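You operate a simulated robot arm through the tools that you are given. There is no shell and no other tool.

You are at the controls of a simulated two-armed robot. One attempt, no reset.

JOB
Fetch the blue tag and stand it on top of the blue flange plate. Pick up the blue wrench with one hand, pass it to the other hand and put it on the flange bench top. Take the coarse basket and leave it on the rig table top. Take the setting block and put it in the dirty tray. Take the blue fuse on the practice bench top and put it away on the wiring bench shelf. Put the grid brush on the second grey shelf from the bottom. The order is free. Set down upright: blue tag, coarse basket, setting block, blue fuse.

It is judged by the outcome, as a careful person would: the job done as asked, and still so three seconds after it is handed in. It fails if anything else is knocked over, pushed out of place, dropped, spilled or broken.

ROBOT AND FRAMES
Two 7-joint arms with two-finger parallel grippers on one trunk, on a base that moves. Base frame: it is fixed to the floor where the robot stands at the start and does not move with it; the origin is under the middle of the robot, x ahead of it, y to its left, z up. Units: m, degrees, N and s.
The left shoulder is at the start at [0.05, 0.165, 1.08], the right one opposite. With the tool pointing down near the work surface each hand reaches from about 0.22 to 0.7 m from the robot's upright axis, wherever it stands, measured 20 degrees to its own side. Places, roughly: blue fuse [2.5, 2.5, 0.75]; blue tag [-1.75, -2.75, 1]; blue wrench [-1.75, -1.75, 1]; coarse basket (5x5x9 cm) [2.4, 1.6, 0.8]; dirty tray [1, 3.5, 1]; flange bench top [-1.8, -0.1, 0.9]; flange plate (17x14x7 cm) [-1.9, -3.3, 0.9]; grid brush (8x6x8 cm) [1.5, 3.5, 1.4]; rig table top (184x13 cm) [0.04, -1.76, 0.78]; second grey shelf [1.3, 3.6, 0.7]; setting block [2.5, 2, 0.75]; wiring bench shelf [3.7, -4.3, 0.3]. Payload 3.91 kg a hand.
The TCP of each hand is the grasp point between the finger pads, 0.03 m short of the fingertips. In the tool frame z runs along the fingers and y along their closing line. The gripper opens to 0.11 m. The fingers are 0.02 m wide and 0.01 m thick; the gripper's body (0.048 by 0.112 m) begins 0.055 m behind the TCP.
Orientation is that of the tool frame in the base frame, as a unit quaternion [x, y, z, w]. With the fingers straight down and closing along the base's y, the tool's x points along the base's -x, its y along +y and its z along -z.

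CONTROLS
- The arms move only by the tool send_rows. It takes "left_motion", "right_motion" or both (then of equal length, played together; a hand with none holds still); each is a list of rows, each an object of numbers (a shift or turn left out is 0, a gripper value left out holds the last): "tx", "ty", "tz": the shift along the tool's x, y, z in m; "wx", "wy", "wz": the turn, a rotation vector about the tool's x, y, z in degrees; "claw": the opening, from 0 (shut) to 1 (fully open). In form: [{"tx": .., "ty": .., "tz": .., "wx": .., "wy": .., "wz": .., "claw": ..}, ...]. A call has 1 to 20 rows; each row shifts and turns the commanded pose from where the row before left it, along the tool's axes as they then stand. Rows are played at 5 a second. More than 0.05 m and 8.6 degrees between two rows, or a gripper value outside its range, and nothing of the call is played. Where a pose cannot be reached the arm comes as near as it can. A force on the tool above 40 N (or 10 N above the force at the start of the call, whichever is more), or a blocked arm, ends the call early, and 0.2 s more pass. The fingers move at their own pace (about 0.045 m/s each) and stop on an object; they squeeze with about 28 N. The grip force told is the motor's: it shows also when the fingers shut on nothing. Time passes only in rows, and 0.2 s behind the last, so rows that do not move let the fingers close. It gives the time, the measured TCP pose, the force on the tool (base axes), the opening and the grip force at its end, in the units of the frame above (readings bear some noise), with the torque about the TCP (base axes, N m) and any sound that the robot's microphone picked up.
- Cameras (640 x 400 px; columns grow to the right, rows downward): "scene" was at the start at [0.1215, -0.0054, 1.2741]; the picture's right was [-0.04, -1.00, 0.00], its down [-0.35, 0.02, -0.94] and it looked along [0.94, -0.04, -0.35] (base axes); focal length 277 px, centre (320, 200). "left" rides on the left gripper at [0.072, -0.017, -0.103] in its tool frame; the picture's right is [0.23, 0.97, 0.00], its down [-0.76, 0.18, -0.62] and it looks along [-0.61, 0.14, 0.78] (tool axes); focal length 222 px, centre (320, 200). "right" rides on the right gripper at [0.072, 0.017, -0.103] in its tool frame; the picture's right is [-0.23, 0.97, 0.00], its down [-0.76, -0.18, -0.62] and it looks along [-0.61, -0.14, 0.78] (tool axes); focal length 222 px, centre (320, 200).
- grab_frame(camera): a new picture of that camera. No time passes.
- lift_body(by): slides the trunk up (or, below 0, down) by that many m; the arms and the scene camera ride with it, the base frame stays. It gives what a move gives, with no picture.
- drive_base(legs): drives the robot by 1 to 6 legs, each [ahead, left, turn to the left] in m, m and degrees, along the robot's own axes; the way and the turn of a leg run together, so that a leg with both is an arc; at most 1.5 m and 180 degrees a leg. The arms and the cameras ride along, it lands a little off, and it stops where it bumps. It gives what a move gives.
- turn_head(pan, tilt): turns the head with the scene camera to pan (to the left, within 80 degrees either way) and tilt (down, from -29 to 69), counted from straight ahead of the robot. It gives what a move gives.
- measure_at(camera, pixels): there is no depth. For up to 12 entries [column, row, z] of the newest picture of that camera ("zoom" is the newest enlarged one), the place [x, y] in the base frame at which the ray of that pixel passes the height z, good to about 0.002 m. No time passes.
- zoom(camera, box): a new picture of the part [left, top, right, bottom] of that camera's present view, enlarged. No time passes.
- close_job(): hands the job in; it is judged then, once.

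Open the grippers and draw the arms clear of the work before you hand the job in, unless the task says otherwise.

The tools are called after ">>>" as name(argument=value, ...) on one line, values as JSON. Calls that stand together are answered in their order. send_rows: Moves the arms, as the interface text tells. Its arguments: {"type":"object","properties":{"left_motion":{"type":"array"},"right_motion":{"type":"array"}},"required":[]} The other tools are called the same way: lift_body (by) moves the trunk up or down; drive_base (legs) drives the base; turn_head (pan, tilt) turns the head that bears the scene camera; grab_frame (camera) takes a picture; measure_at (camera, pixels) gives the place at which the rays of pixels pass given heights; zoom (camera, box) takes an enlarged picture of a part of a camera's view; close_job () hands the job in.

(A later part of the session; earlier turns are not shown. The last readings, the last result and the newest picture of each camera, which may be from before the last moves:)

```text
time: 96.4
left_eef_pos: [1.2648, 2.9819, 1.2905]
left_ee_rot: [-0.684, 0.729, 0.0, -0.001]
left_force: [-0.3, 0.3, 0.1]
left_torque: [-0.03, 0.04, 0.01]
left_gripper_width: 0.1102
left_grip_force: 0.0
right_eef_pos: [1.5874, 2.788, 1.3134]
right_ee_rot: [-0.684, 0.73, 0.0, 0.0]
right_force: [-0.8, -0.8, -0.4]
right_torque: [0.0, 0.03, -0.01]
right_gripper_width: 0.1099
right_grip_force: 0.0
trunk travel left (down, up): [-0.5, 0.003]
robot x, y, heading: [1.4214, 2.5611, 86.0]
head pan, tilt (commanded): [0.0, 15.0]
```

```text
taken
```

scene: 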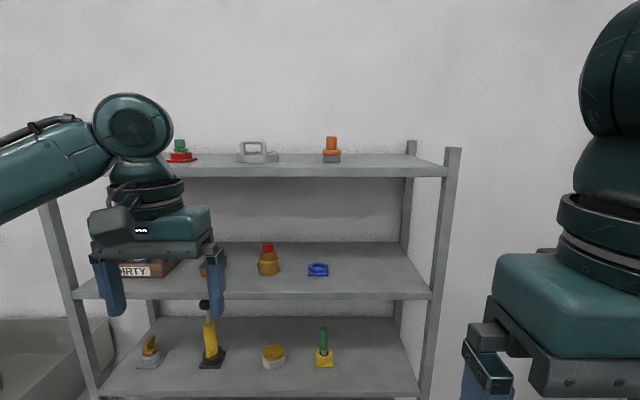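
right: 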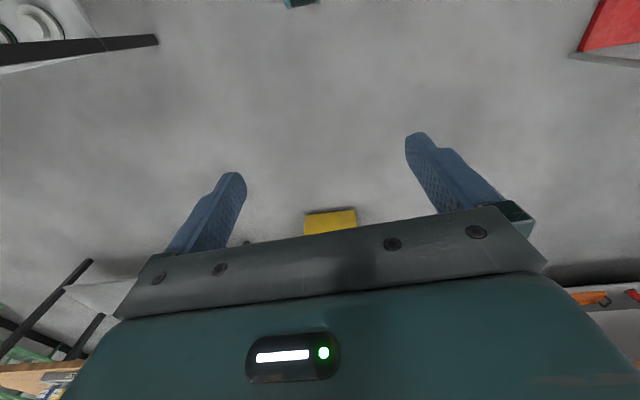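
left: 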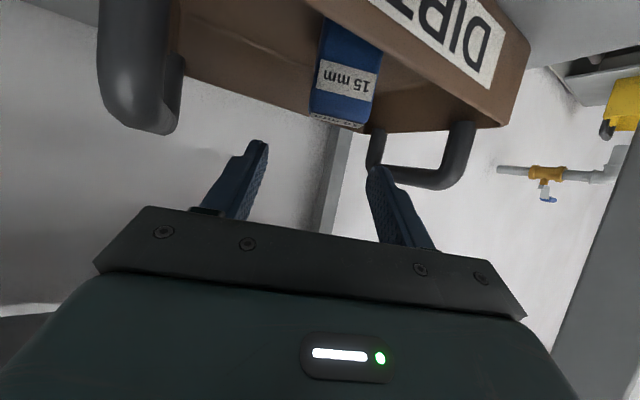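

The brush is visible at (332,150) on the top level, right of the steel handle. I zoom in and measure it along with the free area on the second shelf right of (325,358).

>>> zoom(camera="scene", box=[292, 120, 372, 170])

>>> measure_at(camera="zoom", pixels=[[240, 335, 1.365], [392, 335, 1.365], [240, 335, 1.355], [392, 335, 1.355], [318, 130, 1.445], [318, 130, 1.44]])

>>> measure_at(camera="scene", pixels=[[445, 170, 1.365], [195, 170, 1.365], [428, 293, 1.03], [417, 392, 0.7], [105, 390, 0.7], [325, 366, 0.7], [272, 368, 0.7], [400, 318, 0.7], [412, 390, 0.68]])

```text
8.00 times, centred on (332, 145) of scene
```

zoom: 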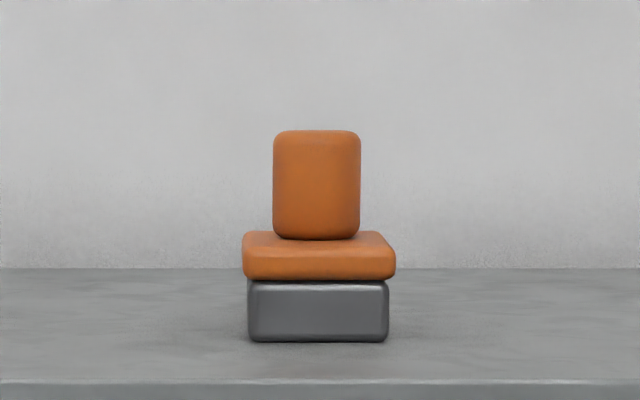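

```text
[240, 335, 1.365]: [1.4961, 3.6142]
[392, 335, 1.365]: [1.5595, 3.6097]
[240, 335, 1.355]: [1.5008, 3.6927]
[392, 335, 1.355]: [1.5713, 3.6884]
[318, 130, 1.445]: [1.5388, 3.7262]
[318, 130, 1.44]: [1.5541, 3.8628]
```

```text
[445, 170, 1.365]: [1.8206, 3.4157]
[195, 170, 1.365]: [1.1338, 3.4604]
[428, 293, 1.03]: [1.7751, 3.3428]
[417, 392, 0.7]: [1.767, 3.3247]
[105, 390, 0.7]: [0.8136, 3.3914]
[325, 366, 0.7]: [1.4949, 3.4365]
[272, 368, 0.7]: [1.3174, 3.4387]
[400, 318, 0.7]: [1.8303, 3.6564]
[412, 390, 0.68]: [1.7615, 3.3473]
```

Top shelf surface comes out near z≈1.378, the brush front at y≈3.50, x≈1.52, with a knob about 3.4 cm wide; shelf two has free room right of the green item (x≈1.6–1.75). I retract the left hand and raise, extend and tilt the right hand to 60°, away from the rack.

>>> send_rows(left_motion=[{"tx": 0.0283}, {"tx": 0.0283}, {"tx": 0.0283}, {"tx": 0.0283}, {"tx": 0.0283}, {"tx": 0.0283}, {}, {}, {}, {}, {}, {}, {}, {}, {}], right_motion=[{"tx": -0.035, "tz": -0.0245}, {"tx": -0.035, "tz": -0.0245}, {"tx": -0.035, "tz": -0.0245}, {"tx": -0.035, "tz": -0.0245}, {"tx": -0.035, "tz": -0.0245}, {"tx": -0.035, "tz": -0.0245}, {"wy": -7.5}, {"wy": -7.5}, {"wy": -7.5}, {"wy": -7.5}, {"wy": -7.5}, {"wy": -7.5}, {"wy": -7.5}, {"wy": -7.5}, {}])

>>> grab_frame(camera="scene")

>>> grab_frame(camera="right")

```text
time: 99.6
left_eef_pos: [1.2514, 2.8134, 1.2904]
left_ee_rot: [-0.684, 0.729, 0.0, -0.001]
left_force: [0.2, 0.1, -0.3]
left_torque: [0.01, 0.01, 0.03]
left_gripper_width: 0.1099
left_grip_force: 0.1
right_eef_pos: [1.6011, 2.9978, 1.461]
right_ee_rot: [-0.592, 0.632, 0.342, 0.365]
right_force: [0.0, -0.2, -0.7]
right_torque: [-0.02, 0.0, 0.01]
right_gripper_width: 0.1101
right_grip_force: 0.0
trunk travel left (down, up): [-0.5, 0.003]
robot x, y, heading: [1.4242, 2.5664, 86.3]
head pan, tilt (commanded): [0.0, 15.0]
```

```text
taken
```

scene: 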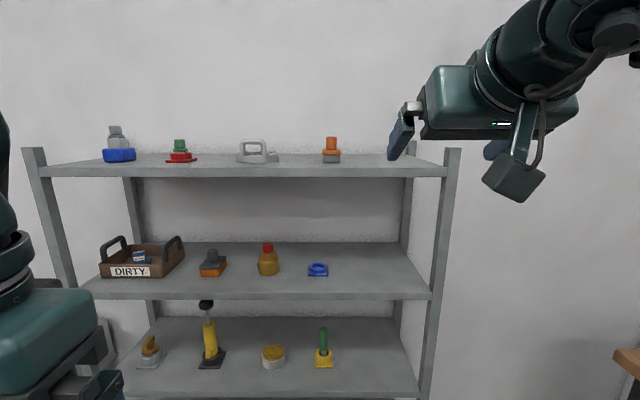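

```text
taken
```

right: 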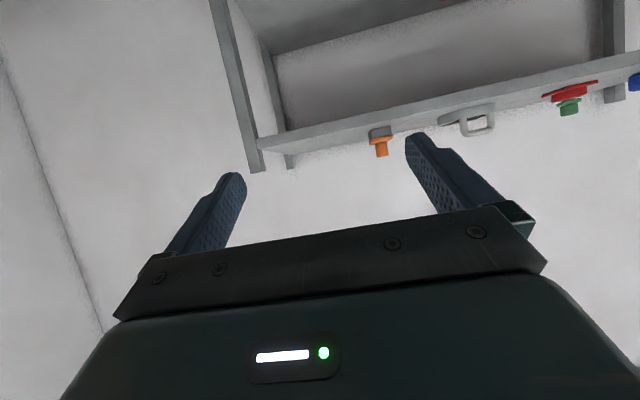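

I triangulate the brush horizontally from both cameras: scene (332,162) and right camera (380,140).

>>> zoom(camera="right", box=[340, 110, 420, 160])

>>> measure_at(camera="scene", pixels=[[331.5, 162.5, 1.378], [331.5, 162.5, 1.36], [331, 143, 1.44], [331, 143, 1.43], [331.5, 167.5, 1.378], [441, 167.5, 1.378]])

```text
8.00 times, centred on (380, 135) of right
```

zoom: 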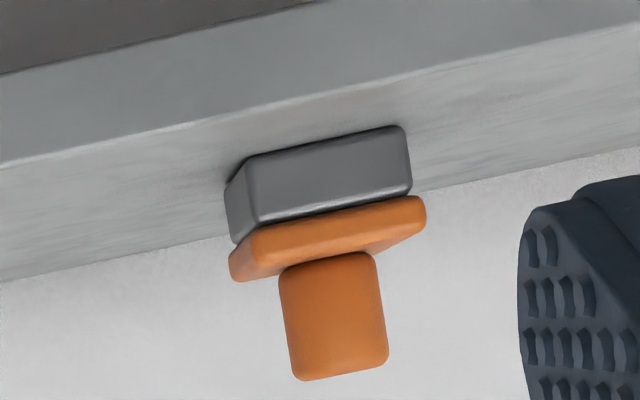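

```text
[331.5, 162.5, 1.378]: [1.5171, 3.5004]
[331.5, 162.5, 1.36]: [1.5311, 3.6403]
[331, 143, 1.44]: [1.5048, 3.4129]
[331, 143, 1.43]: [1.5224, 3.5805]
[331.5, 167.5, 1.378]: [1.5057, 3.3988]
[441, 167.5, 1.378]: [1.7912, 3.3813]
```

The view is too grazing for a good depth reading. I raise the right hand by 0.1 m and tilt it back to 30° so its camera looks down on the shelf, then drive a bit closer.

>>> send_rows(right_motion=[{"tx": -0.0303, "tz": -0.0175}, {"tx": -0.0303, "tz": -0.0175}, {"tx": -0.0303, "tz": -0.0175}, {"wy": 7.5}, {"wy": 7.5}, {"wy": 7.5}, {"wy": 7.5}, {}])

>>> drive_base(legs=[[0.2, 0.08, 0]])

>>> grab_frame(camera="right")

>>> grab_frame(camera="scene")

```text
time: 101.4
left_eef_pos: [1.252, 2.8145, 1.2911]
left_ee_rot: [-0.683, 0.73, 0.0, -0.001]
left_force: [-0.2, -0.2, 0.3]
left_torque: [-0.01, -0.05, 0.0]
left_gripper_width: 0.11
left_grip_force: 0.0
right_eef_pos: [1.6016, 2.9978, 1.5663]
right_ee_rot: [-0.661, 0.705, 0.177, 0.189]
right_force: [0.3, 0.8, -0.4]
right_torque: [0.03, 0.03, 0.02]
right_gripper_width: 0.1098
right_grip_force: 0.1
trunk travel left (down, up): [-0.5, 0.003]
robot x, y, heading: [1.4212, 2.5595, 86.4]
head pan, tilt (commanded): [0.0, 15.0]
```

```text
time: 103.1
left_eef_pos: [1.1857, 3.0139, 1.29]
left_ee_rot: [-0.682, 0.731, 0.0, 0.0]
left_force: [0.5, 0.1, -0.2]
left_torque: [-0.02, -0.01, 0.01]
left_gripper_width: 0.1101
left_grip_force: 0.0
right_eef_pos: [1.5365, 3.1969, 1.5672]
right_ee_rot: [-0.659, 0.706, 0.177, 0.189]
right_force: [0.4, 0.3, 0.3]
right_torque: [0.01, 0.01, 0.02]
right_gripper_width: 0.1099
right_grip_force: 0.1
trunk travel left (down, up): [-0.5, 0.003]
robot x, y, heading: [1.3531, 2.7604, 86.3]
head pan, tilt (commanded): [0.0, 15.0]
```

```text
taken
```

right: 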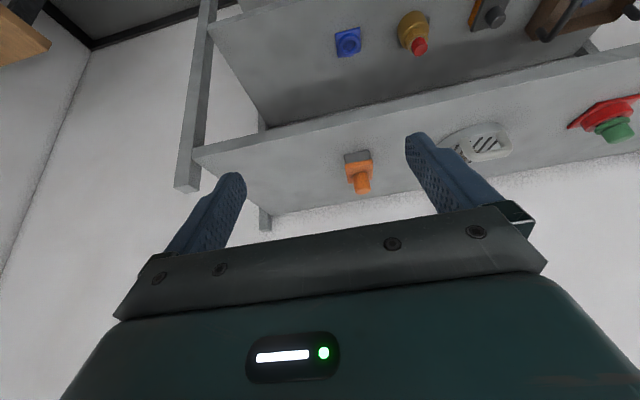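

```text
taken
```

scene: 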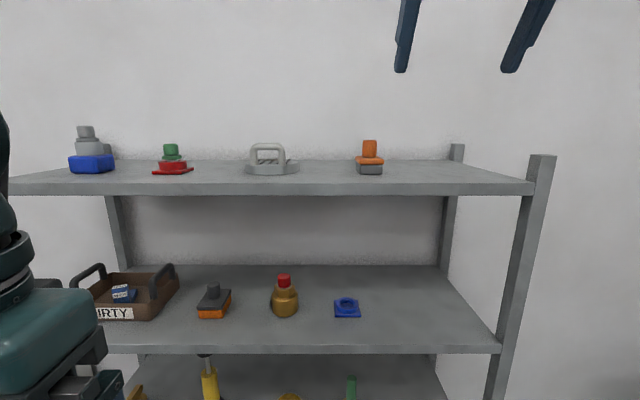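

Now the right camera sees the brush from above at (358,170). I zoom on it and measure with two heights in both views.

>>> zoom(camera="scene", box=[330, 130, 410, 200])

>>> measure_at(camera="scene", pixels=[[369, 174, 1.378], [369, 174, 1.388], [370, 186, 1.378], [370, 186, 1.388], [530, 184, 1.378], [530, 184, 1.388]])

>>> zoom(camera="right", box=[318, 135, 398, 205])

```text
5.71 times, centred on (370, 165) of scene
```

zoom: 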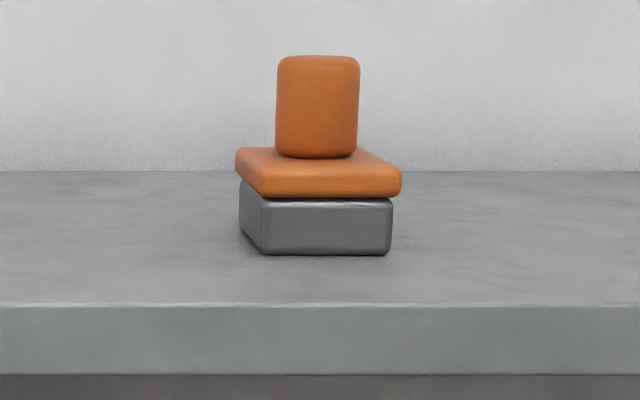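

```text
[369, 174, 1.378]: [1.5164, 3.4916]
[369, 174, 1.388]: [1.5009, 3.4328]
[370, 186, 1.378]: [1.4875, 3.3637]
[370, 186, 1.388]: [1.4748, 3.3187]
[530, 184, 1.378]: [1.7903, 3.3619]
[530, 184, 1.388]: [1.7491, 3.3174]
```

```text
5.71 times, centred on (358, 170) of right
```

zoom: 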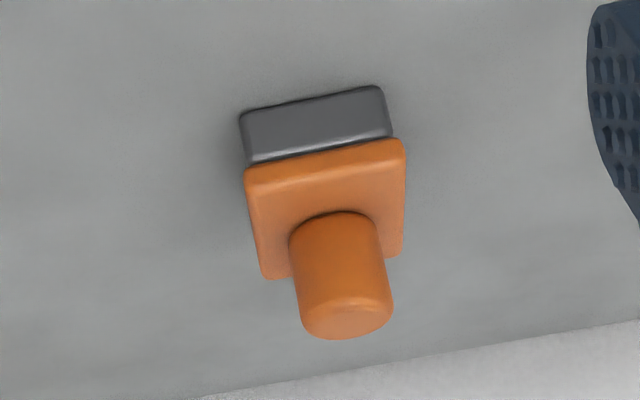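

The knob is a cylinder. I measure base front corners and the knob's top in the right zoom.

>>> measure_at(camera="zoom", pixels=[[241, 116, 1.378], [241, 116, 1.39], [380, 88, 1.378], [380, 88, 1.39], [348, 308, 1.46], [348, 308, 1.47], [248, 180, 1.41], [400, 145, 1.41], [262, 275, 1.42], [400, 250, 1.42]])

>>> zoom(camera="scene", box=[330, 130, 410, 200])

>>> measure_at(camera="zoom", pixels=[[262, 254, 1.378], [262, 254, 1.39], [388, 255, 1.378], [388, 255, 1.39], [318, 62, 1.46], [318, 62, 1.465], [258, 196, 1.405], [400, 193, 1.405]])

```text
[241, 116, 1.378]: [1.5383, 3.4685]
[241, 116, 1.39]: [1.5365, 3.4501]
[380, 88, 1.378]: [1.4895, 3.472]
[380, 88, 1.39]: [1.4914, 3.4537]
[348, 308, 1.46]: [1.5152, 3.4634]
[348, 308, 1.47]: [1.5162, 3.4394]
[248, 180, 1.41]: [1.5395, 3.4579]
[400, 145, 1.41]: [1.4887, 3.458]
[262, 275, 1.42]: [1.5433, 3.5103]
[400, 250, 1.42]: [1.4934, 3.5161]
```

```text
5.71 times, centred on (370, 165) of scene
```

zoom: 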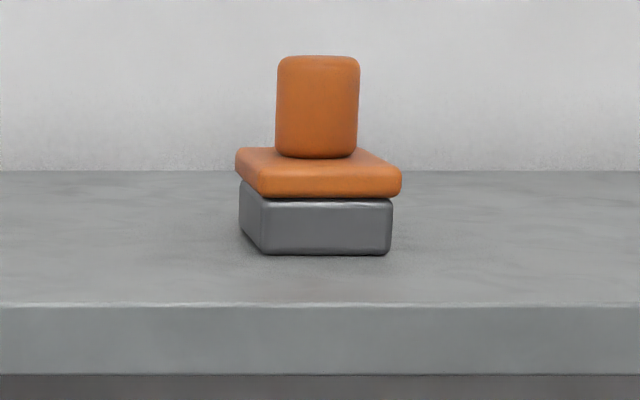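

```text
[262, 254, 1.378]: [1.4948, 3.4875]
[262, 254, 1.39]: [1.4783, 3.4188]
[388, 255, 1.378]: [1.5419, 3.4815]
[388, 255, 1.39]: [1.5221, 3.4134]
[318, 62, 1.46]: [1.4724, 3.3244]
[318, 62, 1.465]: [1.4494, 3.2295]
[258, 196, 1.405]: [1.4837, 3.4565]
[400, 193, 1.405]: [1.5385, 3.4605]
```

The brush's base rests at z≈1.382, front y≈3.464; knob center about (1.5155, 3.486), top ≈1.452, diameter ≈3 cm. I drive 0.15 m ahead and 0.04 left, then tilt the right hand back to 60° above and before the knob.

>>> drive_base(legs=[[0.15, 0.04, 0]])

>>> send_rows(right_motion=[{"wy": -7.5, "claw": 0.64}, {"wy": -7.5}, {"wy": -7.5}, {"wy": -7.5}, {}])

>>> grab_frame(camera="right")

```text
time: 104.5
left_eef_pos: [1.1561, 3.1624, 1.2905]
left_ee_rot: [-0.683, 0.73, 0.0, 0.0]
left_force: [0.4, -0.5, 0.2]
left_torque: [0.02, 0.01, 0.01]
left_gripper_width: 0.1101
left_grip_force: 0.1
right_eef_pos: [1.5046, 3.3471, 1.5655]
right_ee_rot: [-0.661, 0.705, 0.177, 0.189]
right_force: [0.1, 0.8, 0.2]
right_torque: [-0.03, -0.02, -0.02]
right_gripper_width: 0.11
right_grip_force: 0.1
trunk travel left (down, up): [-0.5, 0.003]
robot x, y, heading: [1.3264, 2.908, 86.2]
head pan, tilt (commanded): [0.0, 15.0]
```

```text
time: 105.7
left_eef_pos: [1.1562, 3.1618, 1.29]
left_ee_rot: [-0.683, 0.73, -0.001, -0.001]
left_force: [0.2, -0.5, -0.6]
left_torque: [-0.01, -0.03, -0.02]
left_gripper_width: 0.1101
left_grip_force: 0.1
right_eef_pos: [1.5055, 3.3462, 1.5668]
right_ee_rot: [-0.591, 0.632, 0.343, 0.366]
right_force: [1.5, -0.1, 0.0]
right_torque: [0.03, 0.03, 0.0]
right_gripper_width: 0.0704
right_grip_force: 0.0
trunk travel left (down, up): [-0.5, 0.003]
robot x, y, heading: [1.3266, 2.9108, 86.1]
head pan, tilt (commanded): [0.0, 15.0]
```

```text
taken
```

right: 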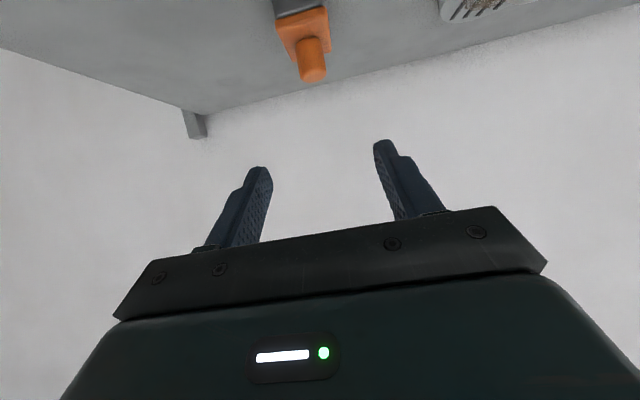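

I verify the knob's position from this nearer view: knob top at about (313,75).

>>> zoom(camera="right", box=[260, 0, 370, 100])

>>> measure_at(camera="right", pixels=[[314, 75, 1.452], [302, 75, 1.452], [327, 73, 1.452], [275, 18, 1.4], [325, 8, 1.4], [330, 50, 1.417], [290, 58, 1.417]])

```text
4.00 times, centred on (315, 50) of right
```

zoom: 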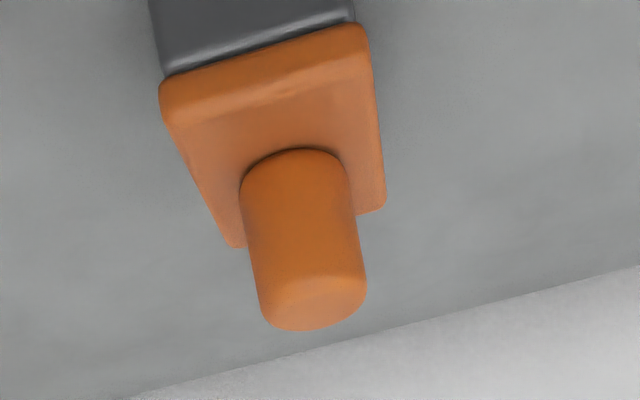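

```text
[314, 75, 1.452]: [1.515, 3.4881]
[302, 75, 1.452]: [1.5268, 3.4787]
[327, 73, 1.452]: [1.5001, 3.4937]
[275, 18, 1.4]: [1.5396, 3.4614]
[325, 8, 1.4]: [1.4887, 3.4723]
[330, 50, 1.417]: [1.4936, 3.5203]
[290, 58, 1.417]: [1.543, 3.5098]
```

The knob is confirmed at (1.5145, 3.487). I move to the pre-grasp and then 0.1 m along the tool axis onto the knob.

>>> send_rows(right_motion=[{"tx": 0.0204, "tz": 0.0376}, {"tx": 0.0204, "tz": 0.0376}, {"tz": 0.03}, {"tz": 0.03}, {"tz": 0.025}, {"tz": 0.015}, {}])

>>> grab_frame(camera="right")

>>> grab_frame(camera="scene")

```text
time: 107.3
left_eef_pos: [1.1559, 3.163, 1.2907]
left_ee_rot: [-0.683, 0.73, 0.0, 0.0]
left_force: [-0.9, 0.4, 0.0]
left_torque: [0.01, 0.01, 0.01]
left_gripper_width: 0.1101
left_grip_force: 0.0
right_eef_pos: [1.513, 3.4772, 1.4428]
right_ee_rot: [-0.592, 0.632, 0.343, 0.366]
right_force: [-0.1, 0.3, 0.2]
right_torque: [0.0, -0.01, 0.0]
right_gripper_width: 0.0705
right_grip_force: 0.0
trunk travel left (down, up): [-0.5, 0.003]
robot x, y, heading: [1.3246, 2.9096, 86.3]
head pan, tilt (commanded): [0.0, 15.0]
```

```text
taken
```

right: 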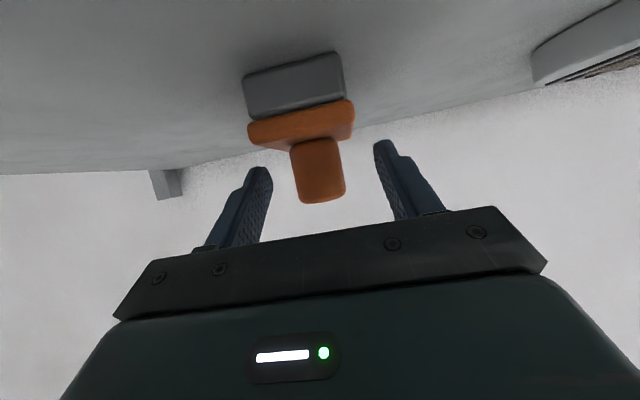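

```text
taken
```

scene: 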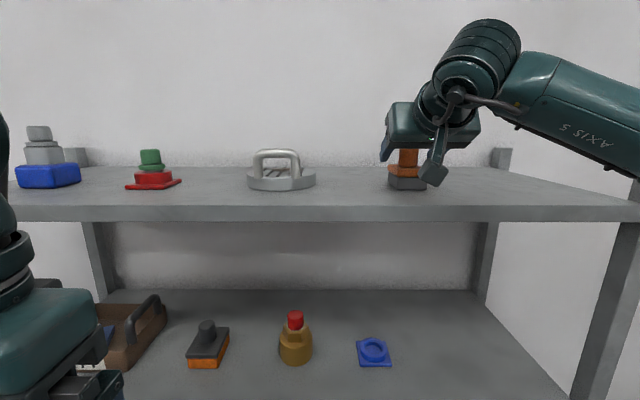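

The knob sits well between the fingers. I close on it and lift 2 cm slowly to test.

>>> send_rows(right_motion=[{"claw": 0.0}, {}, {}, {}, {}, {}, {"tx": -0.0043, "tz": -0.0025}, {"tx": -0.0043, "tz": -0.0025}, {"tx": -0.0043, "tz": -0.0025}, {"tx": -0.0043, "tz": -0.0025}, {}])

>>> grab_frame(camera="right")

```text
time: 109.7
left_eef_pos: [1.1572, 3.1628, 1.2903]
left_ee_rot: [-0.683, 0.73, 0.0, 0.001]
left_force: [0.3, 0.4, 0.7]
left_torque: [-0.01, 0.02, 0.0]
left_gripper_width: 0.1098
left_grip_force: 0.1
right_eef_pos: [1.5146, 3.4765, 1.4629]
right_ee_rot: [-0.592, 0.632, 0.343, 0.365]
right_force: [-0.5, 0.7, -0.9]
right_torque: [-0.04, 0.03, 0.01]
right_gripper_width: 0.0311
right_grip_force: 28.1
trunk travel left (down, up): [-0.5, 0.003]
robot x, y, heading: [1.3267, 2.9098, 85.8]
head pan, tilt (commanded): [0.0, 15.0]
```

```text
taken
```

right: 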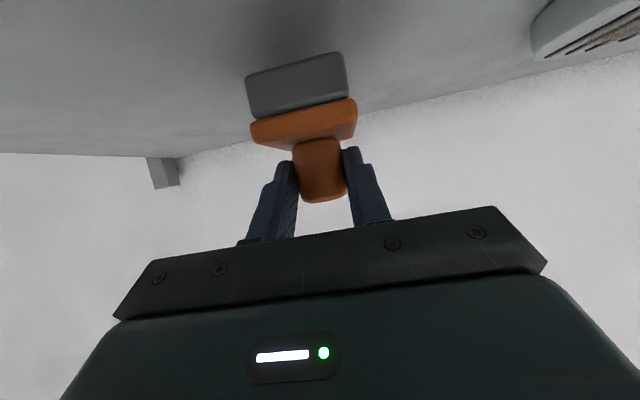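

The brush is held firmly (31 mm, ~1 N). I raise it a little more, drive back clear of the rack, then lower the trunk toward second-shelf height.

>>> send_rows(right_motion=[{"tx": -0.0173, "tz": -0.01}, {"tx": -0.0173, "tz": -0.01}, {}])

>>> drive_base(legs=[[-0.45, 0, 0]])

>>> lift_body(by=-0.45)

>>> turn_head(pan=-10, tilt=15)

>>> grab_frame(camera="scene")

>>> grab_frame(camera="right")

```text
time: 110.5
left_eef_pos: [1.1568, 3.1633, 1.2904]
left_ee_rot: [-0.684, 0.73, 0.001, -0.001]
left_force: [0.3, -0.6, 0.3]
left_torque: [-0.01, 0.01, 0.0]
left_gripper_width: 0.11
left_grip_force: 0.1
right_eef_pos: [1.5131, 3.4769, 1.5025]
right_ee_rot: [-0.592, 0.632, 0.342, 0.365]
right_force: [0.1, 0.7, -0.9]
right_torque: [-0.01, 0.04, 0.01]
right_gripper_width: 0.0306
right_grip_force: 28.9
trunk travel left (down, up): [-0.5, 0.003]
robot x, y, heading: [1.3237, 2.9105, 86.2]
head pan, tilt (commanded): [0.0, 15.0]
```

```text
time: 113.2
left_eef_pos: [1.1277, 2.7191, 1.2905]
left_ee_rot: [-0.682, 0.731, 0.0, 0.0]
left_force: [0.7, 0.7, -0.3]
left_torque: [0.0, 0.02, 0.01]
left_gripper_width: 0.1101
left_grip_force: 0.1
right_eef_pos: [1.4853, 3.0301, 1.5037]
right_ee_rot: [-0.591, 0.633, 0.342, 0.365]
right_force: [0.0, -0.6, -1.1]
right_torque: [-0.03, 0.01, -0.02]
right_gripper_width: 0.031
right_grip_force: 28.2
trunk travel left (down, up): [-0.5, 0.003]
robot x, y, heading: [1.2986, 2.4635, 85.8]
head pan, tilt (commanded): [0.0, 15.0]
```

```text
refused: -0.45 is not a number from -0.4 to 0.4
```

```text
time: 113.9
left_eef_pos: [1.1288, 2.7182, 1.291]
left_ee_rot: [-0.683, 0.731, 0.0, 0.001]
left_force: [-0.3, -0.2, -0.3]
left_torque: [0.01, 0.01, 0.0]
left_gripper_width: 0.1101
left_grip_force: 0.1
right_eef_pos: [1.4847, 3.0311, 1.5027]
right_ee_rot: [-0.591, 0.634, 0.341, 0.365]
right_force: [1.2, 0.6, -1.7]
right_torque: [0.0, -0.03, 0.04]
right_gripper_width: 0.0308
right_grip_force: 28.0
trunk travel left (down, up): [-0.5, 0.003]
robot x, y, heading: [1.2977, 2.4641, 85.9]
head pan, tilt (commanded): [-10.0, 15.0]
```

```text
taken
```

scene: 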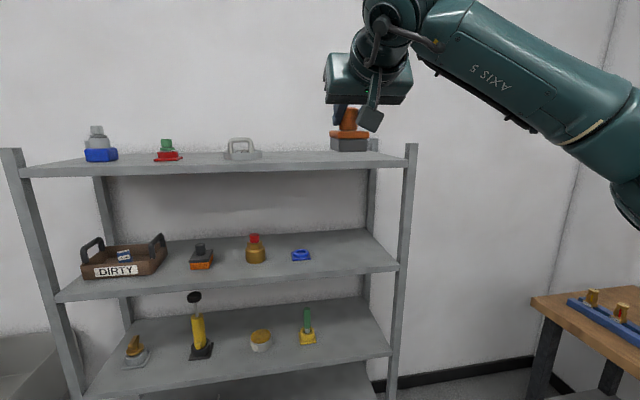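

```text
taken
```

right: 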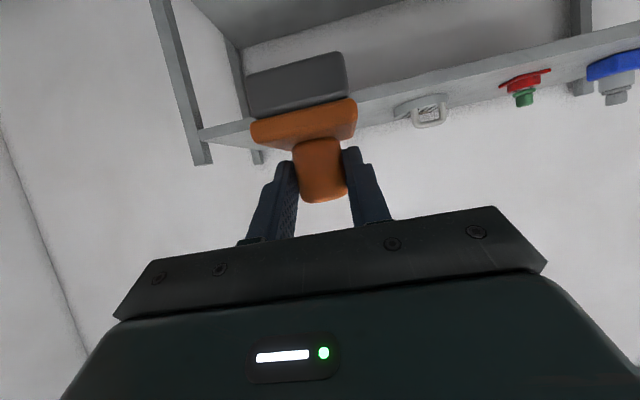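

I lower the trunk by 0.4 and then the right arm by 0.3 m, still clear of the rack.

>>> lift_body(by=-0.4)

>>> send_rows(right_motion=[{"tx": 0.0325, "tz": 0.0188}, {"tx": 0.0325, "tz": 0.0188}, {"tx": 0.0325, "tz": 0.0188}, {"tx": 0.0325, "tz": 0.0188}, {"tx": 0.0325, "tz": 0.0188}, {"tx": 0.0325, "tz": 0.0188}, {"tx": 0.0325, "tz": 0.0188}, {"tx": 0.0325, "tz": 0.0188}, {}])

>>> grab_frame(camera="scene")

>>> grab_frame(camera="right")

```text
time: 117.7
left_eef_pos: [1.1286, 2.7191, 0.8908]
left_ee_rot: [-0.682, 0.731, 0.001, 0.0]
left_force: [-0.6, 0.4, -0.4]
left_torque: [0.01, -0.02, 0.01]
left_gripper_width: 0.11
left_grip_force: 0.1
right_eef_pos: [1.4851, 3.0315, 1.1035]
right_ee_rot: [-0.592, 0.633, 0.342, 0.365]
right_force: [-0.1, 0.3, -1.5]
right_torque: [0.0, 0.03, -0.01]
right_gripper_width: 0.0309
right_grip_force: 27.8
trunk travel left (down, up): [-0.1, 0.403]
robot x, y, heading: [1.2984, 2.4629, 86.0]
head pan, tilt (commanded): [-10.0, 15.0]
```

```text
time: 119.7
left_eef_pos: [1.1273, 2.7184, 0.8906]
left_ee_rot: [-0.682, 0.731, 0.0, -0.001]
left_force: [0.0, 0.2, -0.2]
left_torque: [-0.01, 0.0, 0.0]
left_gripper_width: 0.1098
left_grip_force: 0.1
right_eef_pos: [1.4838, 3.032, 0.8034]
right_ee_rot: [-0.59, 0.634, 0.34, 0.367]
right_force: [-0.6, 0.2, 0.0]
right_torque: [-0.04, 0.03, -0.02]
right_gripper_width: 0.0309
right_grip_force: 28.1
trunk travel left (down, up): [-0.1, 0.403]
robot x, y, heading: [1.2978, 2.4678, 86.1]
head pan, tilt (commanded): [-10.0, 15.0]
```

```text
taken
```

scene: 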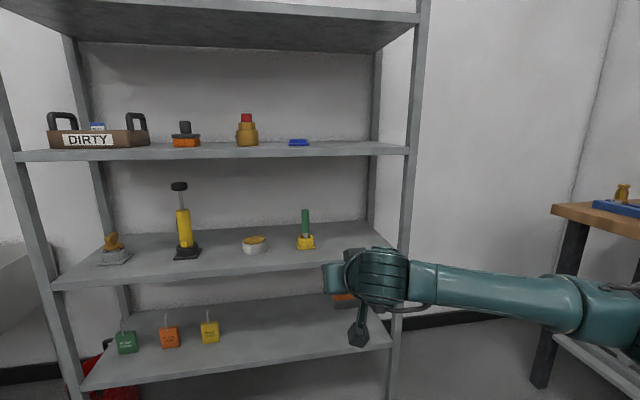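

```text
taken
```

right: 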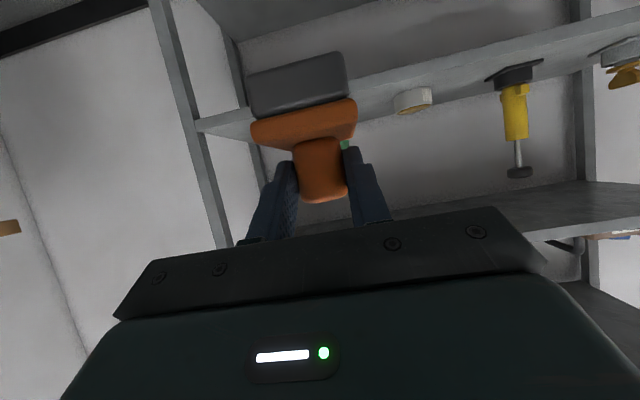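

I measure the second shelf's front edge and the yellow/green item's base from here, to pick the free spot.

>>> zoom(camera="scene", box=[230, 170, 420, 290])

>>> measure_at(camera="scene", pixels=[[306, 249, 0.7], [306, 249, 0.69], [392, 247, 0.7], [392, 247, 0.69], [53, 283, 0.7], [254, 252, 0.7], [406, 148, 1.03], [363, 222, 0.7]])

```text
3.33 times, centred on (325, 230) of scene
```

zoom: 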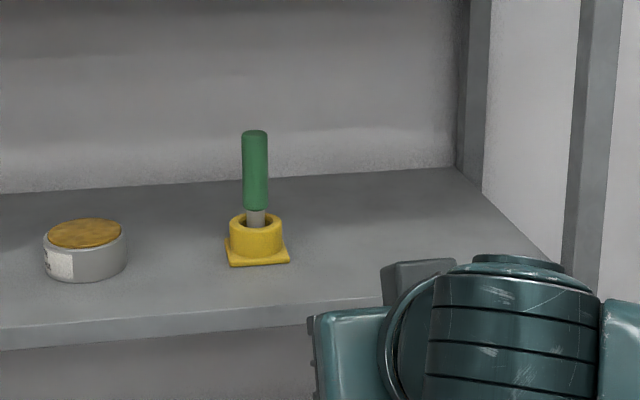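

```text
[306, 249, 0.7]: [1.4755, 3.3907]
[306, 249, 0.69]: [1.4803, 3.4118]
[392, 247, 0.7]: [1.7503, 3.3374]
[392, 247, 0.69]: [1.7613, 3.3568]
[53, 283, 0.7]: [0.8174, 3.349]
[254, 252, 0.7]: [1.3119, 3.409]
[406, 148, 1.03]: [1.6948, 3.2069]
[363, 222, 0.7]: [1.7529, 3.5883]
```

The free spot is around (1.64, 3.45). I turn the base 14° right to keep the right forearm off the right post, then approach so the brush stops just at the shelf's front.

>>> drive_base(legs=[[0, 0, -14], [0.25, 0.125, 0]])

>>> turn_head(pan=-5, tilt=20)

>>> grab_frame(camera="scene")

>>> grab_frame(camera="right")

```text
time: 122.5
left_eef_pos: [1.1553, 3.0277, 0.892]
left_ee_rot: [-0.585, 0.811, 0.0, 0.0]
left_force: [0.3, 0.6, 0.9]
left_torque: [0.01, -0.04, 0.01]
left_gripper_width: 0.11
left_grip_force: 0.1
right_eef_pos: [1.5773, 3.2449, 0.8042]
right_ee_rot: [-0.507, 0.702, 0.293, 0.405]
right_force: [-0.2, 0.1, -0.9]
right_torque: [-0.03, 0.01, 0.02]
right_gripper_width: 0.0309
right_grip_force: 27.8
trunk travel left (down, up): [-0.1, 0.403]
robot x, y, heading: [1.2579, 2.7407, 71.6]
head pan, tilt (commanded): [-10.0, 15.0]
```

```text
time: 123.2
left_eef_pos: [1.1547, 3.0277, 0.8909]
left_ee_rot: [-0.585, 0.811, 0.0, 0.0]
left_force: [0.9, 0.3, 0.4]
left_torque: [0.0, 0.01, -0.01]
left_gripper_width: 0.1097
left_grip_force: 0.0
right_eef_pos: [1.5782, 3.2456, 0.8042]
right_ee_rot: [-0.508, 0.701, 0.294, 0.405]
right_force: [0.4, -1.0, -1.0]
right_torque: [-0.03, 0.01, -0.01]
right_gripper_width: 0.031
right_grip_force: 27.5
trunk travel left (down, up): [-0.1, 0.403]
robot x, y, heading: [1.256, 2.7391, 72.0]
head pan, tilt (commanded): [-5.0, 20.0]
```

```text
taken
```

scene: 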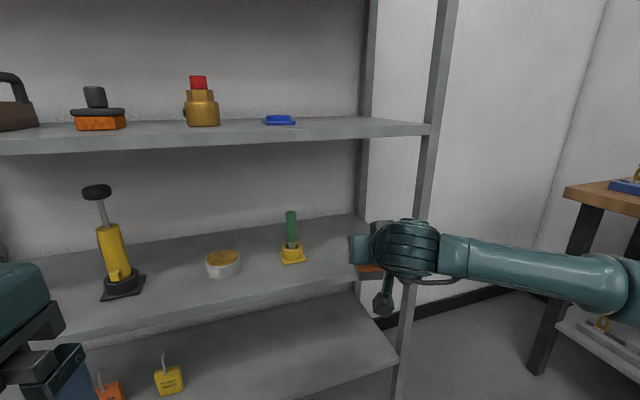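

```text
taken
```

right: 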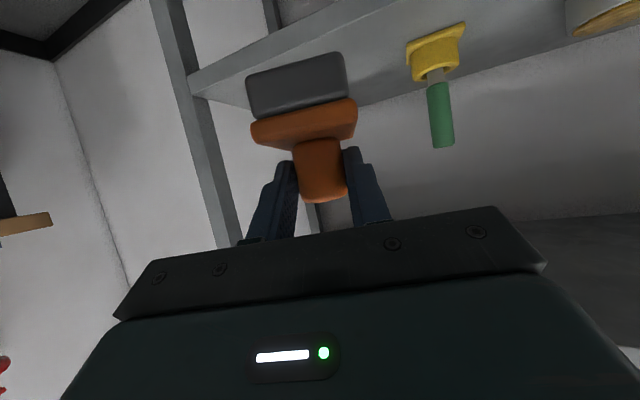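

TCP needs about 0.2 m more straight ahead. I extend with the arm only, so the forearm straightens rather than sweeping into the post; first 0.1 m, then check.

>>> send_rows(right_motion=[{"tx": -0.0125, "tz": 0.0217}, {"tx": -0.0125, "tz": 0.0217}, {"tx": -0.0125, "tz": 0.0217}, {"tx": -0.0125, "tz": 0.0217}, {}])

>>> grab_frame(camera="scene")

>>> grab_frame(camera="right")

```text
time: 124.4
left_eef_pos: [1.1544, 3.0285, 0.891]
left_ee_rot: [-0.586, 0.811, 0.0, 0.0]
left_force: [-1.2, -0.5, 0.1]
left_torque: [-0.01, 0.0, 0.02]
left_gripper_width: 0.1099
left_grip_force: 0.0
right_eef_pos: [1.6083, 3.3412, 0.8049]
right_ee_rot: [-0.508, 0.701, 0.293, 0.405]
right_force: [-0.3, -0.1, -1.4]
right_torque: [-0.02, 0.02, 0.01]
right_gripper_width: 0.0312
right_grip_force: 27.8
trunk travel left (down, up): [-0.1, 0.403]
robot x, y, heading: [1.251, 2.74, 71.7]
head pan, tilt (commanded): [-5.0, 20.0]
```

```text
taken
```

scene: 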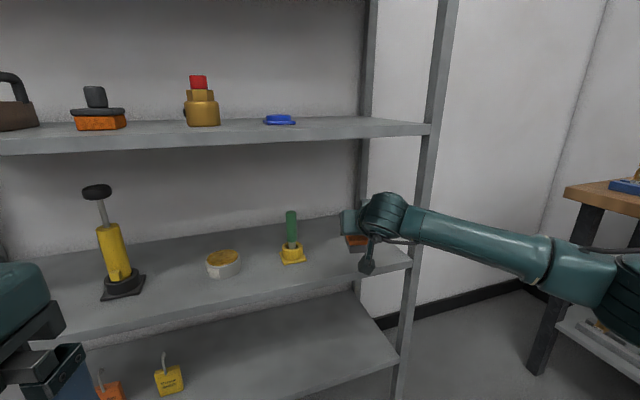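

```text
taken
```

right: 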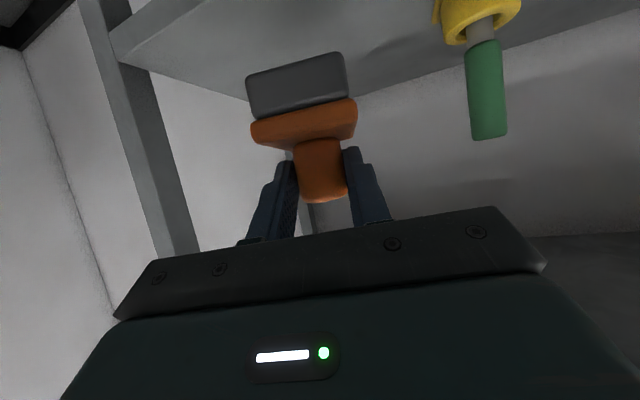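

There is about 0.19 m between forearm and post now, so the last 0.1 m is safe. I continue 0.1 m forward.

>>> send_rows(right_motion=[{"tx": -0.0125, "tz": 0.0217}, {"tx": -0.0125, "tz": 0.0217}, {"tx": -0.0125, "tz": 0.0217}, {"tx": -0.0125, "tz": 0.0217}, {}])

>>> grab_frame(camera="scene")

>>> grab_frame(camera="right")

```text
time: 125.6
left_eef_pos: [1.1548, 3.0276, 0.8908]
left_ee_rot: [-0.586, 0.81, 0.0, 0.0]
left_force: [-0.7, 0.4, 0.1]
left_torque: [-0.01, -0.01, 0.01]
left_gripper_width: 0.11
left_grip_force: 0.1
right_eef_pos: [1.6414, 3.4351, 0.8058]
right_ee_rot: [-0.508, 0.701, 0.294, 0.405]
right_force: [0.1, 0.2, -0.7]
right_torque: [0.01, 0.04, -0.03]
right_gripper_width: 0.0311
right_grip_force: 28.1
trunk travel left (down, up): [-0.1, 0.403]
robot x, y, heading: [1.2579, 2.7437, 71.9]
head pan, tilt (commanded): [-5.0, 20.0]
```

```text
taken
```

scene: 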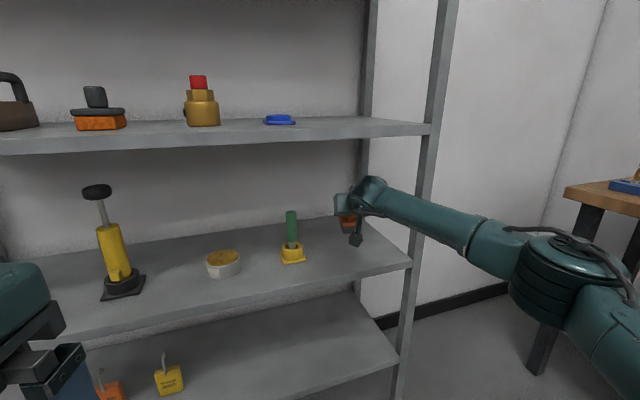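

```text
taken
```

right: 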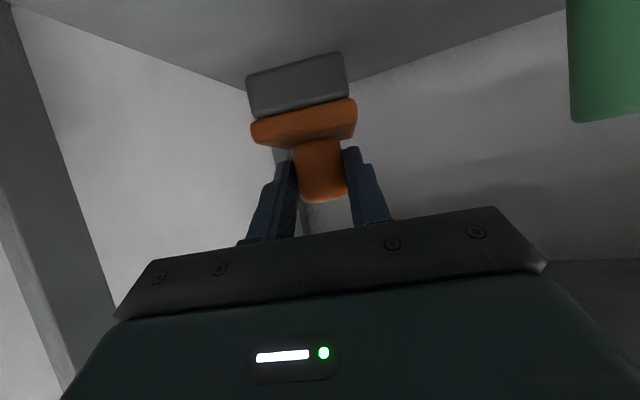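

The brush hovers above the free right part of the second shelf. I lower 3 cm, then feel for contact in small steps.

>>> send_rows(right_motion=[{"tx": 0.0087, "tz": 0.005}, {"tx": 0.0087, "tz": 0.005}, {"tx": 0.0087, "tz": 0.005}, {}])

>>> send_rows(right_motion=[{"tx": 0.0026, "tz": 0.0015}, {"tx": 0.0026, "tz": 0.0015}, {"tx": 0.0026, "tz": 0.0015}, {}])

>>> zoom(camera="scene", box=[280, 160, 440, 290])

```text
time: 126.6
left_eef_pos: [1.1555, 3.0293, 0.8903]
left_ee_rot: [-0.585, 0.811, 0.001, -0.001]
left_force: [-0.2, 0.8, -0.8]
left_torque: [0.02, 0.02, -0.03]
left_gripper_width: 0.1098
left_grip_force: 0.0
right_eef_pos: [1.6407, 3.4368, 0.7737]
right_ee_rot: [-0.508, 0.702, 0.293, 0.405]
right_force: [-0.1, 0.7, -2.1]
right_torque: [-0.04, 0.01, 0.01]
right_gripper_width: 0.031
right_grip_force: 28.2
trunk travel left (down, up): [-0.1, 0.403]
robot x, y, heading: [1.2571, 2.7403, 71.8]
head pan, tilt (commanded): [-5.0, 20.0]
```

```text
time: 127.6
left_eef_pos: [1.1552, 3.0279, 0.8903]
left_ee_rot: [-0.585, 0.811, 0.0, 0.0]
left_force: [-0.7, -0.9, -0.2]
left_torque: [-0.01, 0.02, 0.0]
left_gripper_width: 0.1102
left_grip_force: 0.1
right_eef_pos: [1.6399, 3.4363, 0.7652]
right_ee_rot: [-0.507, 0.702, 0.293, 0.405]
right_force: [0.8, -0.1, -1.3]
right_torque: [-0.02, 0.02, -0.01]
right_gripper_width: 0.0309
right_grip_force: 27.8
trunk travel left (down, up): [-0.1, 0.403]
robot x, y, heading: [1.2515, 2.7423, 72.0]
head pan, tilt (commanded): [-5.0, 20.0]
```

```text
3.08 times, centred on (360, 225) of scene
```

zoom: 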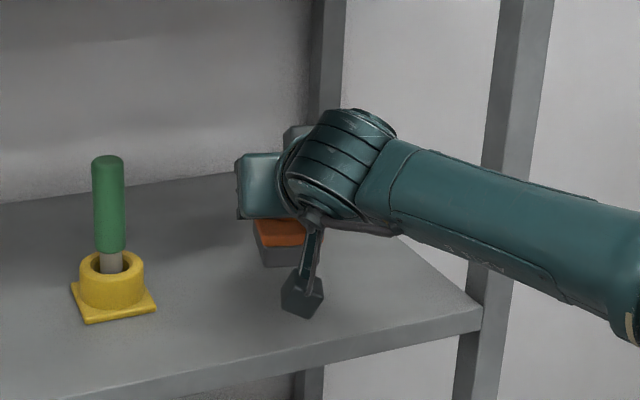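

Still no contact (force about -1.3 N). I continue in 2–3 mm steps.

>>> send_rows(right_motion=[{"tx": 0.0017, "tz": 0.001}, {"tx": 0.0017, "tz": 0.001}, {"tx": 0.0017, "tz": 0.001}, {}])

```text
time: 128.6
left_eef_pos: [1.1542, 3.0284, 0.8912]
left_ee_rot: [-0.585, 0.811, 0.0, 0.0]
left_force: [-0.1, 0.7, -0.7]
left_torque: [-0.04, -0.04, -0.01]
left_gripper_width: 0.1101
left_grip_force: 0.0
right_eef_pos: [1.6396, 3.4364, 0.7586]
right_ee_rot: [-0.508, 0.701, 0.294, 0.405]
right_force: [0.1, 0.6, -1.0]
right_torque: [-0.01, 0.01, 0.0]
right_gripper_width: 0.0311
right_grip_force: 27.8
trunk travel left (down, up): [-0.1, 0.403]
robot x, y, heading: [1.2596, 2.7419, 71.9]
head pan, tilt (commanded): [-5.0, 20.0]
```

>>> send_rows(right_motion=[{"tx": 0.0017, "tz": 0.001}, {"tx": 0.0017, "tz": 0.001}, {"tx": 0.0009, "tz": 0.0005}, {}])

>>> zoom(camera="right", box=[200, 0, 440, 150])

```text
time: 129.6
left_eef_pos: [1.155, 3.0287, 0.8902]
left_ee_rot: [-0.586, 0.811, 0.001, -0.001]
left_force: [-0.3, 0.3, 0.4]
left_torque: [-0.02, -0.02, -0.01]
left_gripper_width: 0.1101
left_grip_force: 0.1
right_eef_pos: [1.6399, 3.4351, 0.754]
right_ee_rot: [-0.507, 0.702, 0.293, 0.406]
right_force: [1.1, 0.3, -1.2]
right_torque: [-0.04, 0.01, 0.0]
right_gripper_width: 0.0312
right_grip_force: 28.3
trunk travel left (down, up): [-0.1, 0.403]
robot x, y, heading: [1.2603, 2.7383, 71.3]
head pan, tilt (commanded): [-5.0, 20.0]
```

```text
2.67 times, centred on (320, 75) of right
```

zoom: 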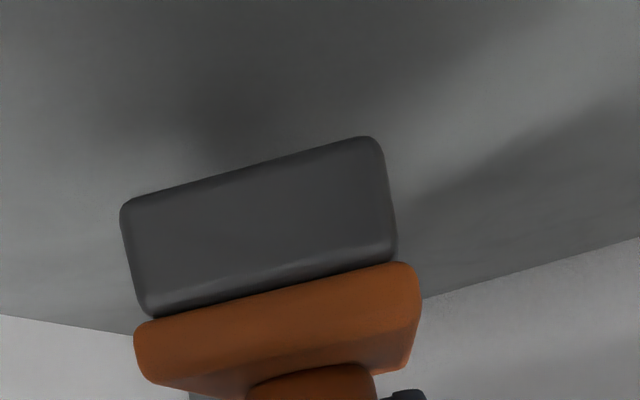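

No contact yet at 0.754 m. I keep lowering in 2 mm steps.

>>> send_rows(right_motion=[{"tx": 0.0017, "tz": 0.001}, {"tx": 0.0017, "tz": 0.001}, {}])

>>> send_rows(right_motion=[{"tx": 0.0017, "tz": 0.001}, {"tx": 0.0017, "tz": 0.001}, {}])

```text
time: 130.4
left_eef_pos: [1.1551, 3.0287, 0.8901]
left_ee_rot: [-0.586, 0.81, 0.001, -0.001]
left_force: [0.4, 0.1, 0.8]
left_torque: [0.0, 0.0, 0.03]
left_gripper_width: 0.1098
left_grip_force: 0.1
right_eef_pos: [1.6388, 3.4348, 0.7503]
right_ee_rot: [-0.508, 0.701, 0.294, 0.404]
right_force: [-0.4, -0.8, -1.7]
right_torque: [-0.01, 0.01, 0.01]
right_gripper_width: 0.0309
right_grip_force: 28.5
trunk travel left (down, up): [-0.1, 0.403]
robot x, y, heading: [1.2576, 2.7413, 71.9]
head pan, tilt (commanded): [-5.0, 20.0]
```

```text
time: 131.2
left_eef_pos: [1.1545, 3.0281, 0.8902]
left_ee_rot: [-0.586, 0.81, 0.001, -0.001]
left_force: [-0.6, -0.8, 0.5]
left_torque: [0.01, -0.01, 0.02]
left_gripper_width: 0.1098
left_grip_force: 0.1
right_eef_pos: [1.6399, 3.4367, 0.7468]
right_ee_rot: [-0.507, 0.702, 0.293, 0.405]
right_force: [0.3, 0.3, -0.9]
right_torque: [-0.04, 0.01, 0.01]
right_gripper_width: 0.0312
right_grip_force: 27.9
trunk travel left (down, up): [-0.1, 0.403]
robot x, y, heading: [1.2542, 2.7397, 71.6]
head pan, tilt (commanded): [-5.0, 20.0]
```

Still free; I go on lowering slowly.

>>> send_rows(right_motion=[{"tx": 0.0017, "tz": 0.001}, {"tx": 0.0017, "tz": 0.001}, {}])

>>> send_rows(right_motion=[{"tx": 0.0017, "tz": 0.001}, {"tx": 0.0017, "tz": 0.001}, {}])

>>> zoom(camera="scene", box=[280, 180, 440, 290])

```text
time: 132.0
left_eef_pos: [1.1556, 3.0284, 0.8909]
left_ee_rot: [-0.586, 0.811, 0.0, 0.001]
left_force: [-0.9, 0.7, 0.4]
left_torque: [0.01, -0.02, -0.01]
left_gripper_width: 0.1096
left_grip_force: 0.1
right_eef_pos: [1.6408, 3.4357, 0.7437]
right_ee_rot: [-0.507, 0.702, 0.292, 0.405]
right_force: [0.5, 0.1, -1.5]
right_torque: [-0.02, 0.0, -0.03]
right_gripper_width: 0.0309
right_grip_force: 27.8
trunk travel left (down, up): [-0.1, 0.403]
robot x, y, heading: [1.257, 2.7407, 72.0]
head pan, tilt (commanded): [-5.0, 20.0]
```

```text
time: 132.8
left_eef_pos: [1.1554, 3.0278, 0.891]
left_ee_rot: [-0.586, 0.811, 0.0, 0.0]
left_force: [0.2, 0.6, 0.1]
left_torque: [-0.01, -0.01, 0.03]
left_gripper_width: 0.1098
left_grip_force: 0.0
right_eef_pos: [1.6404, 3.4364, 0.7382]
right_ee_rot: [-0.507, 0.702, 0.294, 0.405]
right_force: [0.8, 0.3, -1.4]
right_torque: [-0.02, 0.0, -0.02]
right_gripper_width: 0.0311
right_grip_force: 27.8
trunk travel left (down, up): [-0.1, 0.403]
robot x, y, heading: [1.26, 2.7404, 71.8]
head pan, tilt (commanded): [-5.0, 20.0]
```

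```text
3.64 times, centred on (360, 235) of scene
```

zoom: 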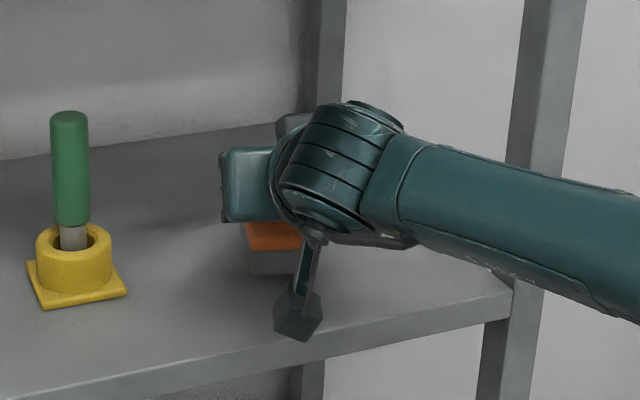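

Re-triangulating the green item's base gives shelf two at z≈0.66, so contact is expected near TCP z≈0.722. I keep lowering in small steps.

>>> send_rows(right_motion=[{"tx": 0.0026, "tz": 0.0015}, {"tx": 0.0026, "tz": 0.0015}, {"tx": 0.0017, "tz": 0.001}, {}])

>>> send_rows(right_motion=[{"tx": 0.0017, "tz": 0.001}, {"tx": 0.0017, "tz": 0.001}, {}])

>>> grab_frame(camera="right")

```text
time: 133.8
left_eef_pos: [1.1561, 3.0286, 0.8909]
left_ee_rot: [-0.585, 0.811, 0.0, 0.0]
left_force: [-1.1, -0.3, -0.2]
left_torque: [0.0, 0.0, 0.01]
left_gripper_width: 0.1097
left_grip_force: 0.1
right_eef_pos: [1.6386, 3.4362, 0.731]
right_ee_rot: [-0.507, 0.702, 0.294, 0.405]
right_force: [0.8, -0.3, -0.4]
right_torque: [0.0, 0.0, 0.0]
right_gripper_width: 0.0312
right_grip_force: 28.0
trunk travel left (down, up): [-0.1, 0.403]
robot x, y, heading: [1.2584, 2.7381, 71.9]
head pan, tilt (commanded): [-5.0, 20.0]
```

```text
time: 134.6
left_eef_pos: [1.1552, 3.0287, 0.8908]
left_ee_rot: [-0.586, 0.81, 0.0, 0.0]
left_force: [0.2, -0.2, 1.1]
left_torque: [-0.02, -0.01, -0.02]
left_gripper_width: 0.11
left_grip_force: 0.1
right_eef_pos: [1.6394, 3.436, 0.7268]
right_ee_rot: [-0.507, 0.702, 0.293, 0.405]
right_force: [-0.4, -0.8, -2.3]
right_torque: [-0.02, -0.03, 0.0]
right_gripper_width: 0.031
right_grip_force: 27.4
trunk travel left (down, up): [-0.1, 0.403]
robot x, y, heading: [1.256, 2.7384, 71.6]
head pan, tilt (commanded): [-5.0, 20.0]
```

```text
taken
```

right: 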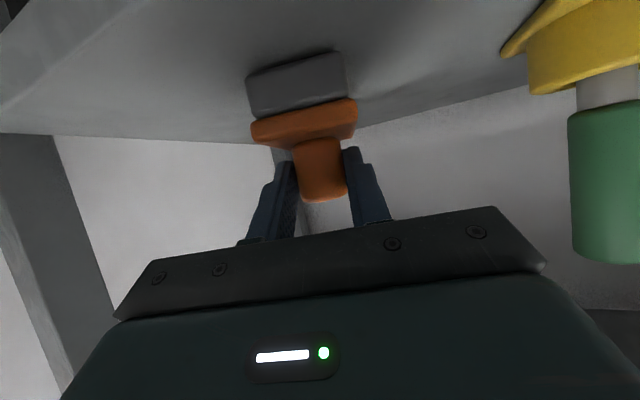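

The shadow beneath the brush is close now. I lower the last few millimetres.

>>> send_rows(right_motion=[{"tx": 0.0017, "tz": 0.001}, {"tx": 0.0009, "tz": 0.0005}, {}])

>>> send_rows(right_motion=[{"tx": 0.0013, "tz": 0.0008}, {"tx": 0.0013, "tz": 0.0007}, {}])

```text
time: 135.4
left_eef_pos: [1.155, 3.0269, 0.8906]
left_ee_rot: [-0.586, 0.811, 0.0, 0.0]
left_force: [-0.5, -0.1, -0.7]
left_torque: [0.0, 0.0, 0.01]
left_gripper_width: 0.1099
left_grip_force: 0.0
right_eef_pos: [1.6394, 3.4359, 0.7238]
right_ee_rot: [-0.508, 0.702, 0.293, 0.405]
right_force: [0.3, -0.4, -0.5]
right_torque: [-0.01, 0.0, -0.01]
right_gripper_width: 0.0309
right_grip_force: 28.6
trunk travel left (down, up): [-0.1, 0.403]
robot x, y, heading: [1.2567, 2.7383, 71.7]
head pan, tilt (commanded): [-5.0, 20.0]
```

```text
time: 136.2
left_eef_pos: [1.1548, 3.0274, 0.8904]
left_ee_rot: [-0.585, 0.811, 0.0, 0.002]
left_force: [-0.5, 0.0, 0.7]
left_torque: [0.03, 0.0, 0.0]
left_gripper_width: 0.11
left_grip_force: 0.1
right_eef_pos: [1.6403, 3.4357, 0.7233]
right_ee_rot: [-0.507, 0.701, 0.294, 0.406]
right_force: [0.4, 2.7, 6.1]
right_torque: [0.01, -0.05, 0.02]
right_gripper_width: 0.0311
right_grip_force: 27.7
trunk travel left (down, up): [-0.1, 0.403]
robot x, y, heading: [1.2576, 2.7395, 71.8]
head pan, tilt (commanded): [-5.0, 20.0]
```

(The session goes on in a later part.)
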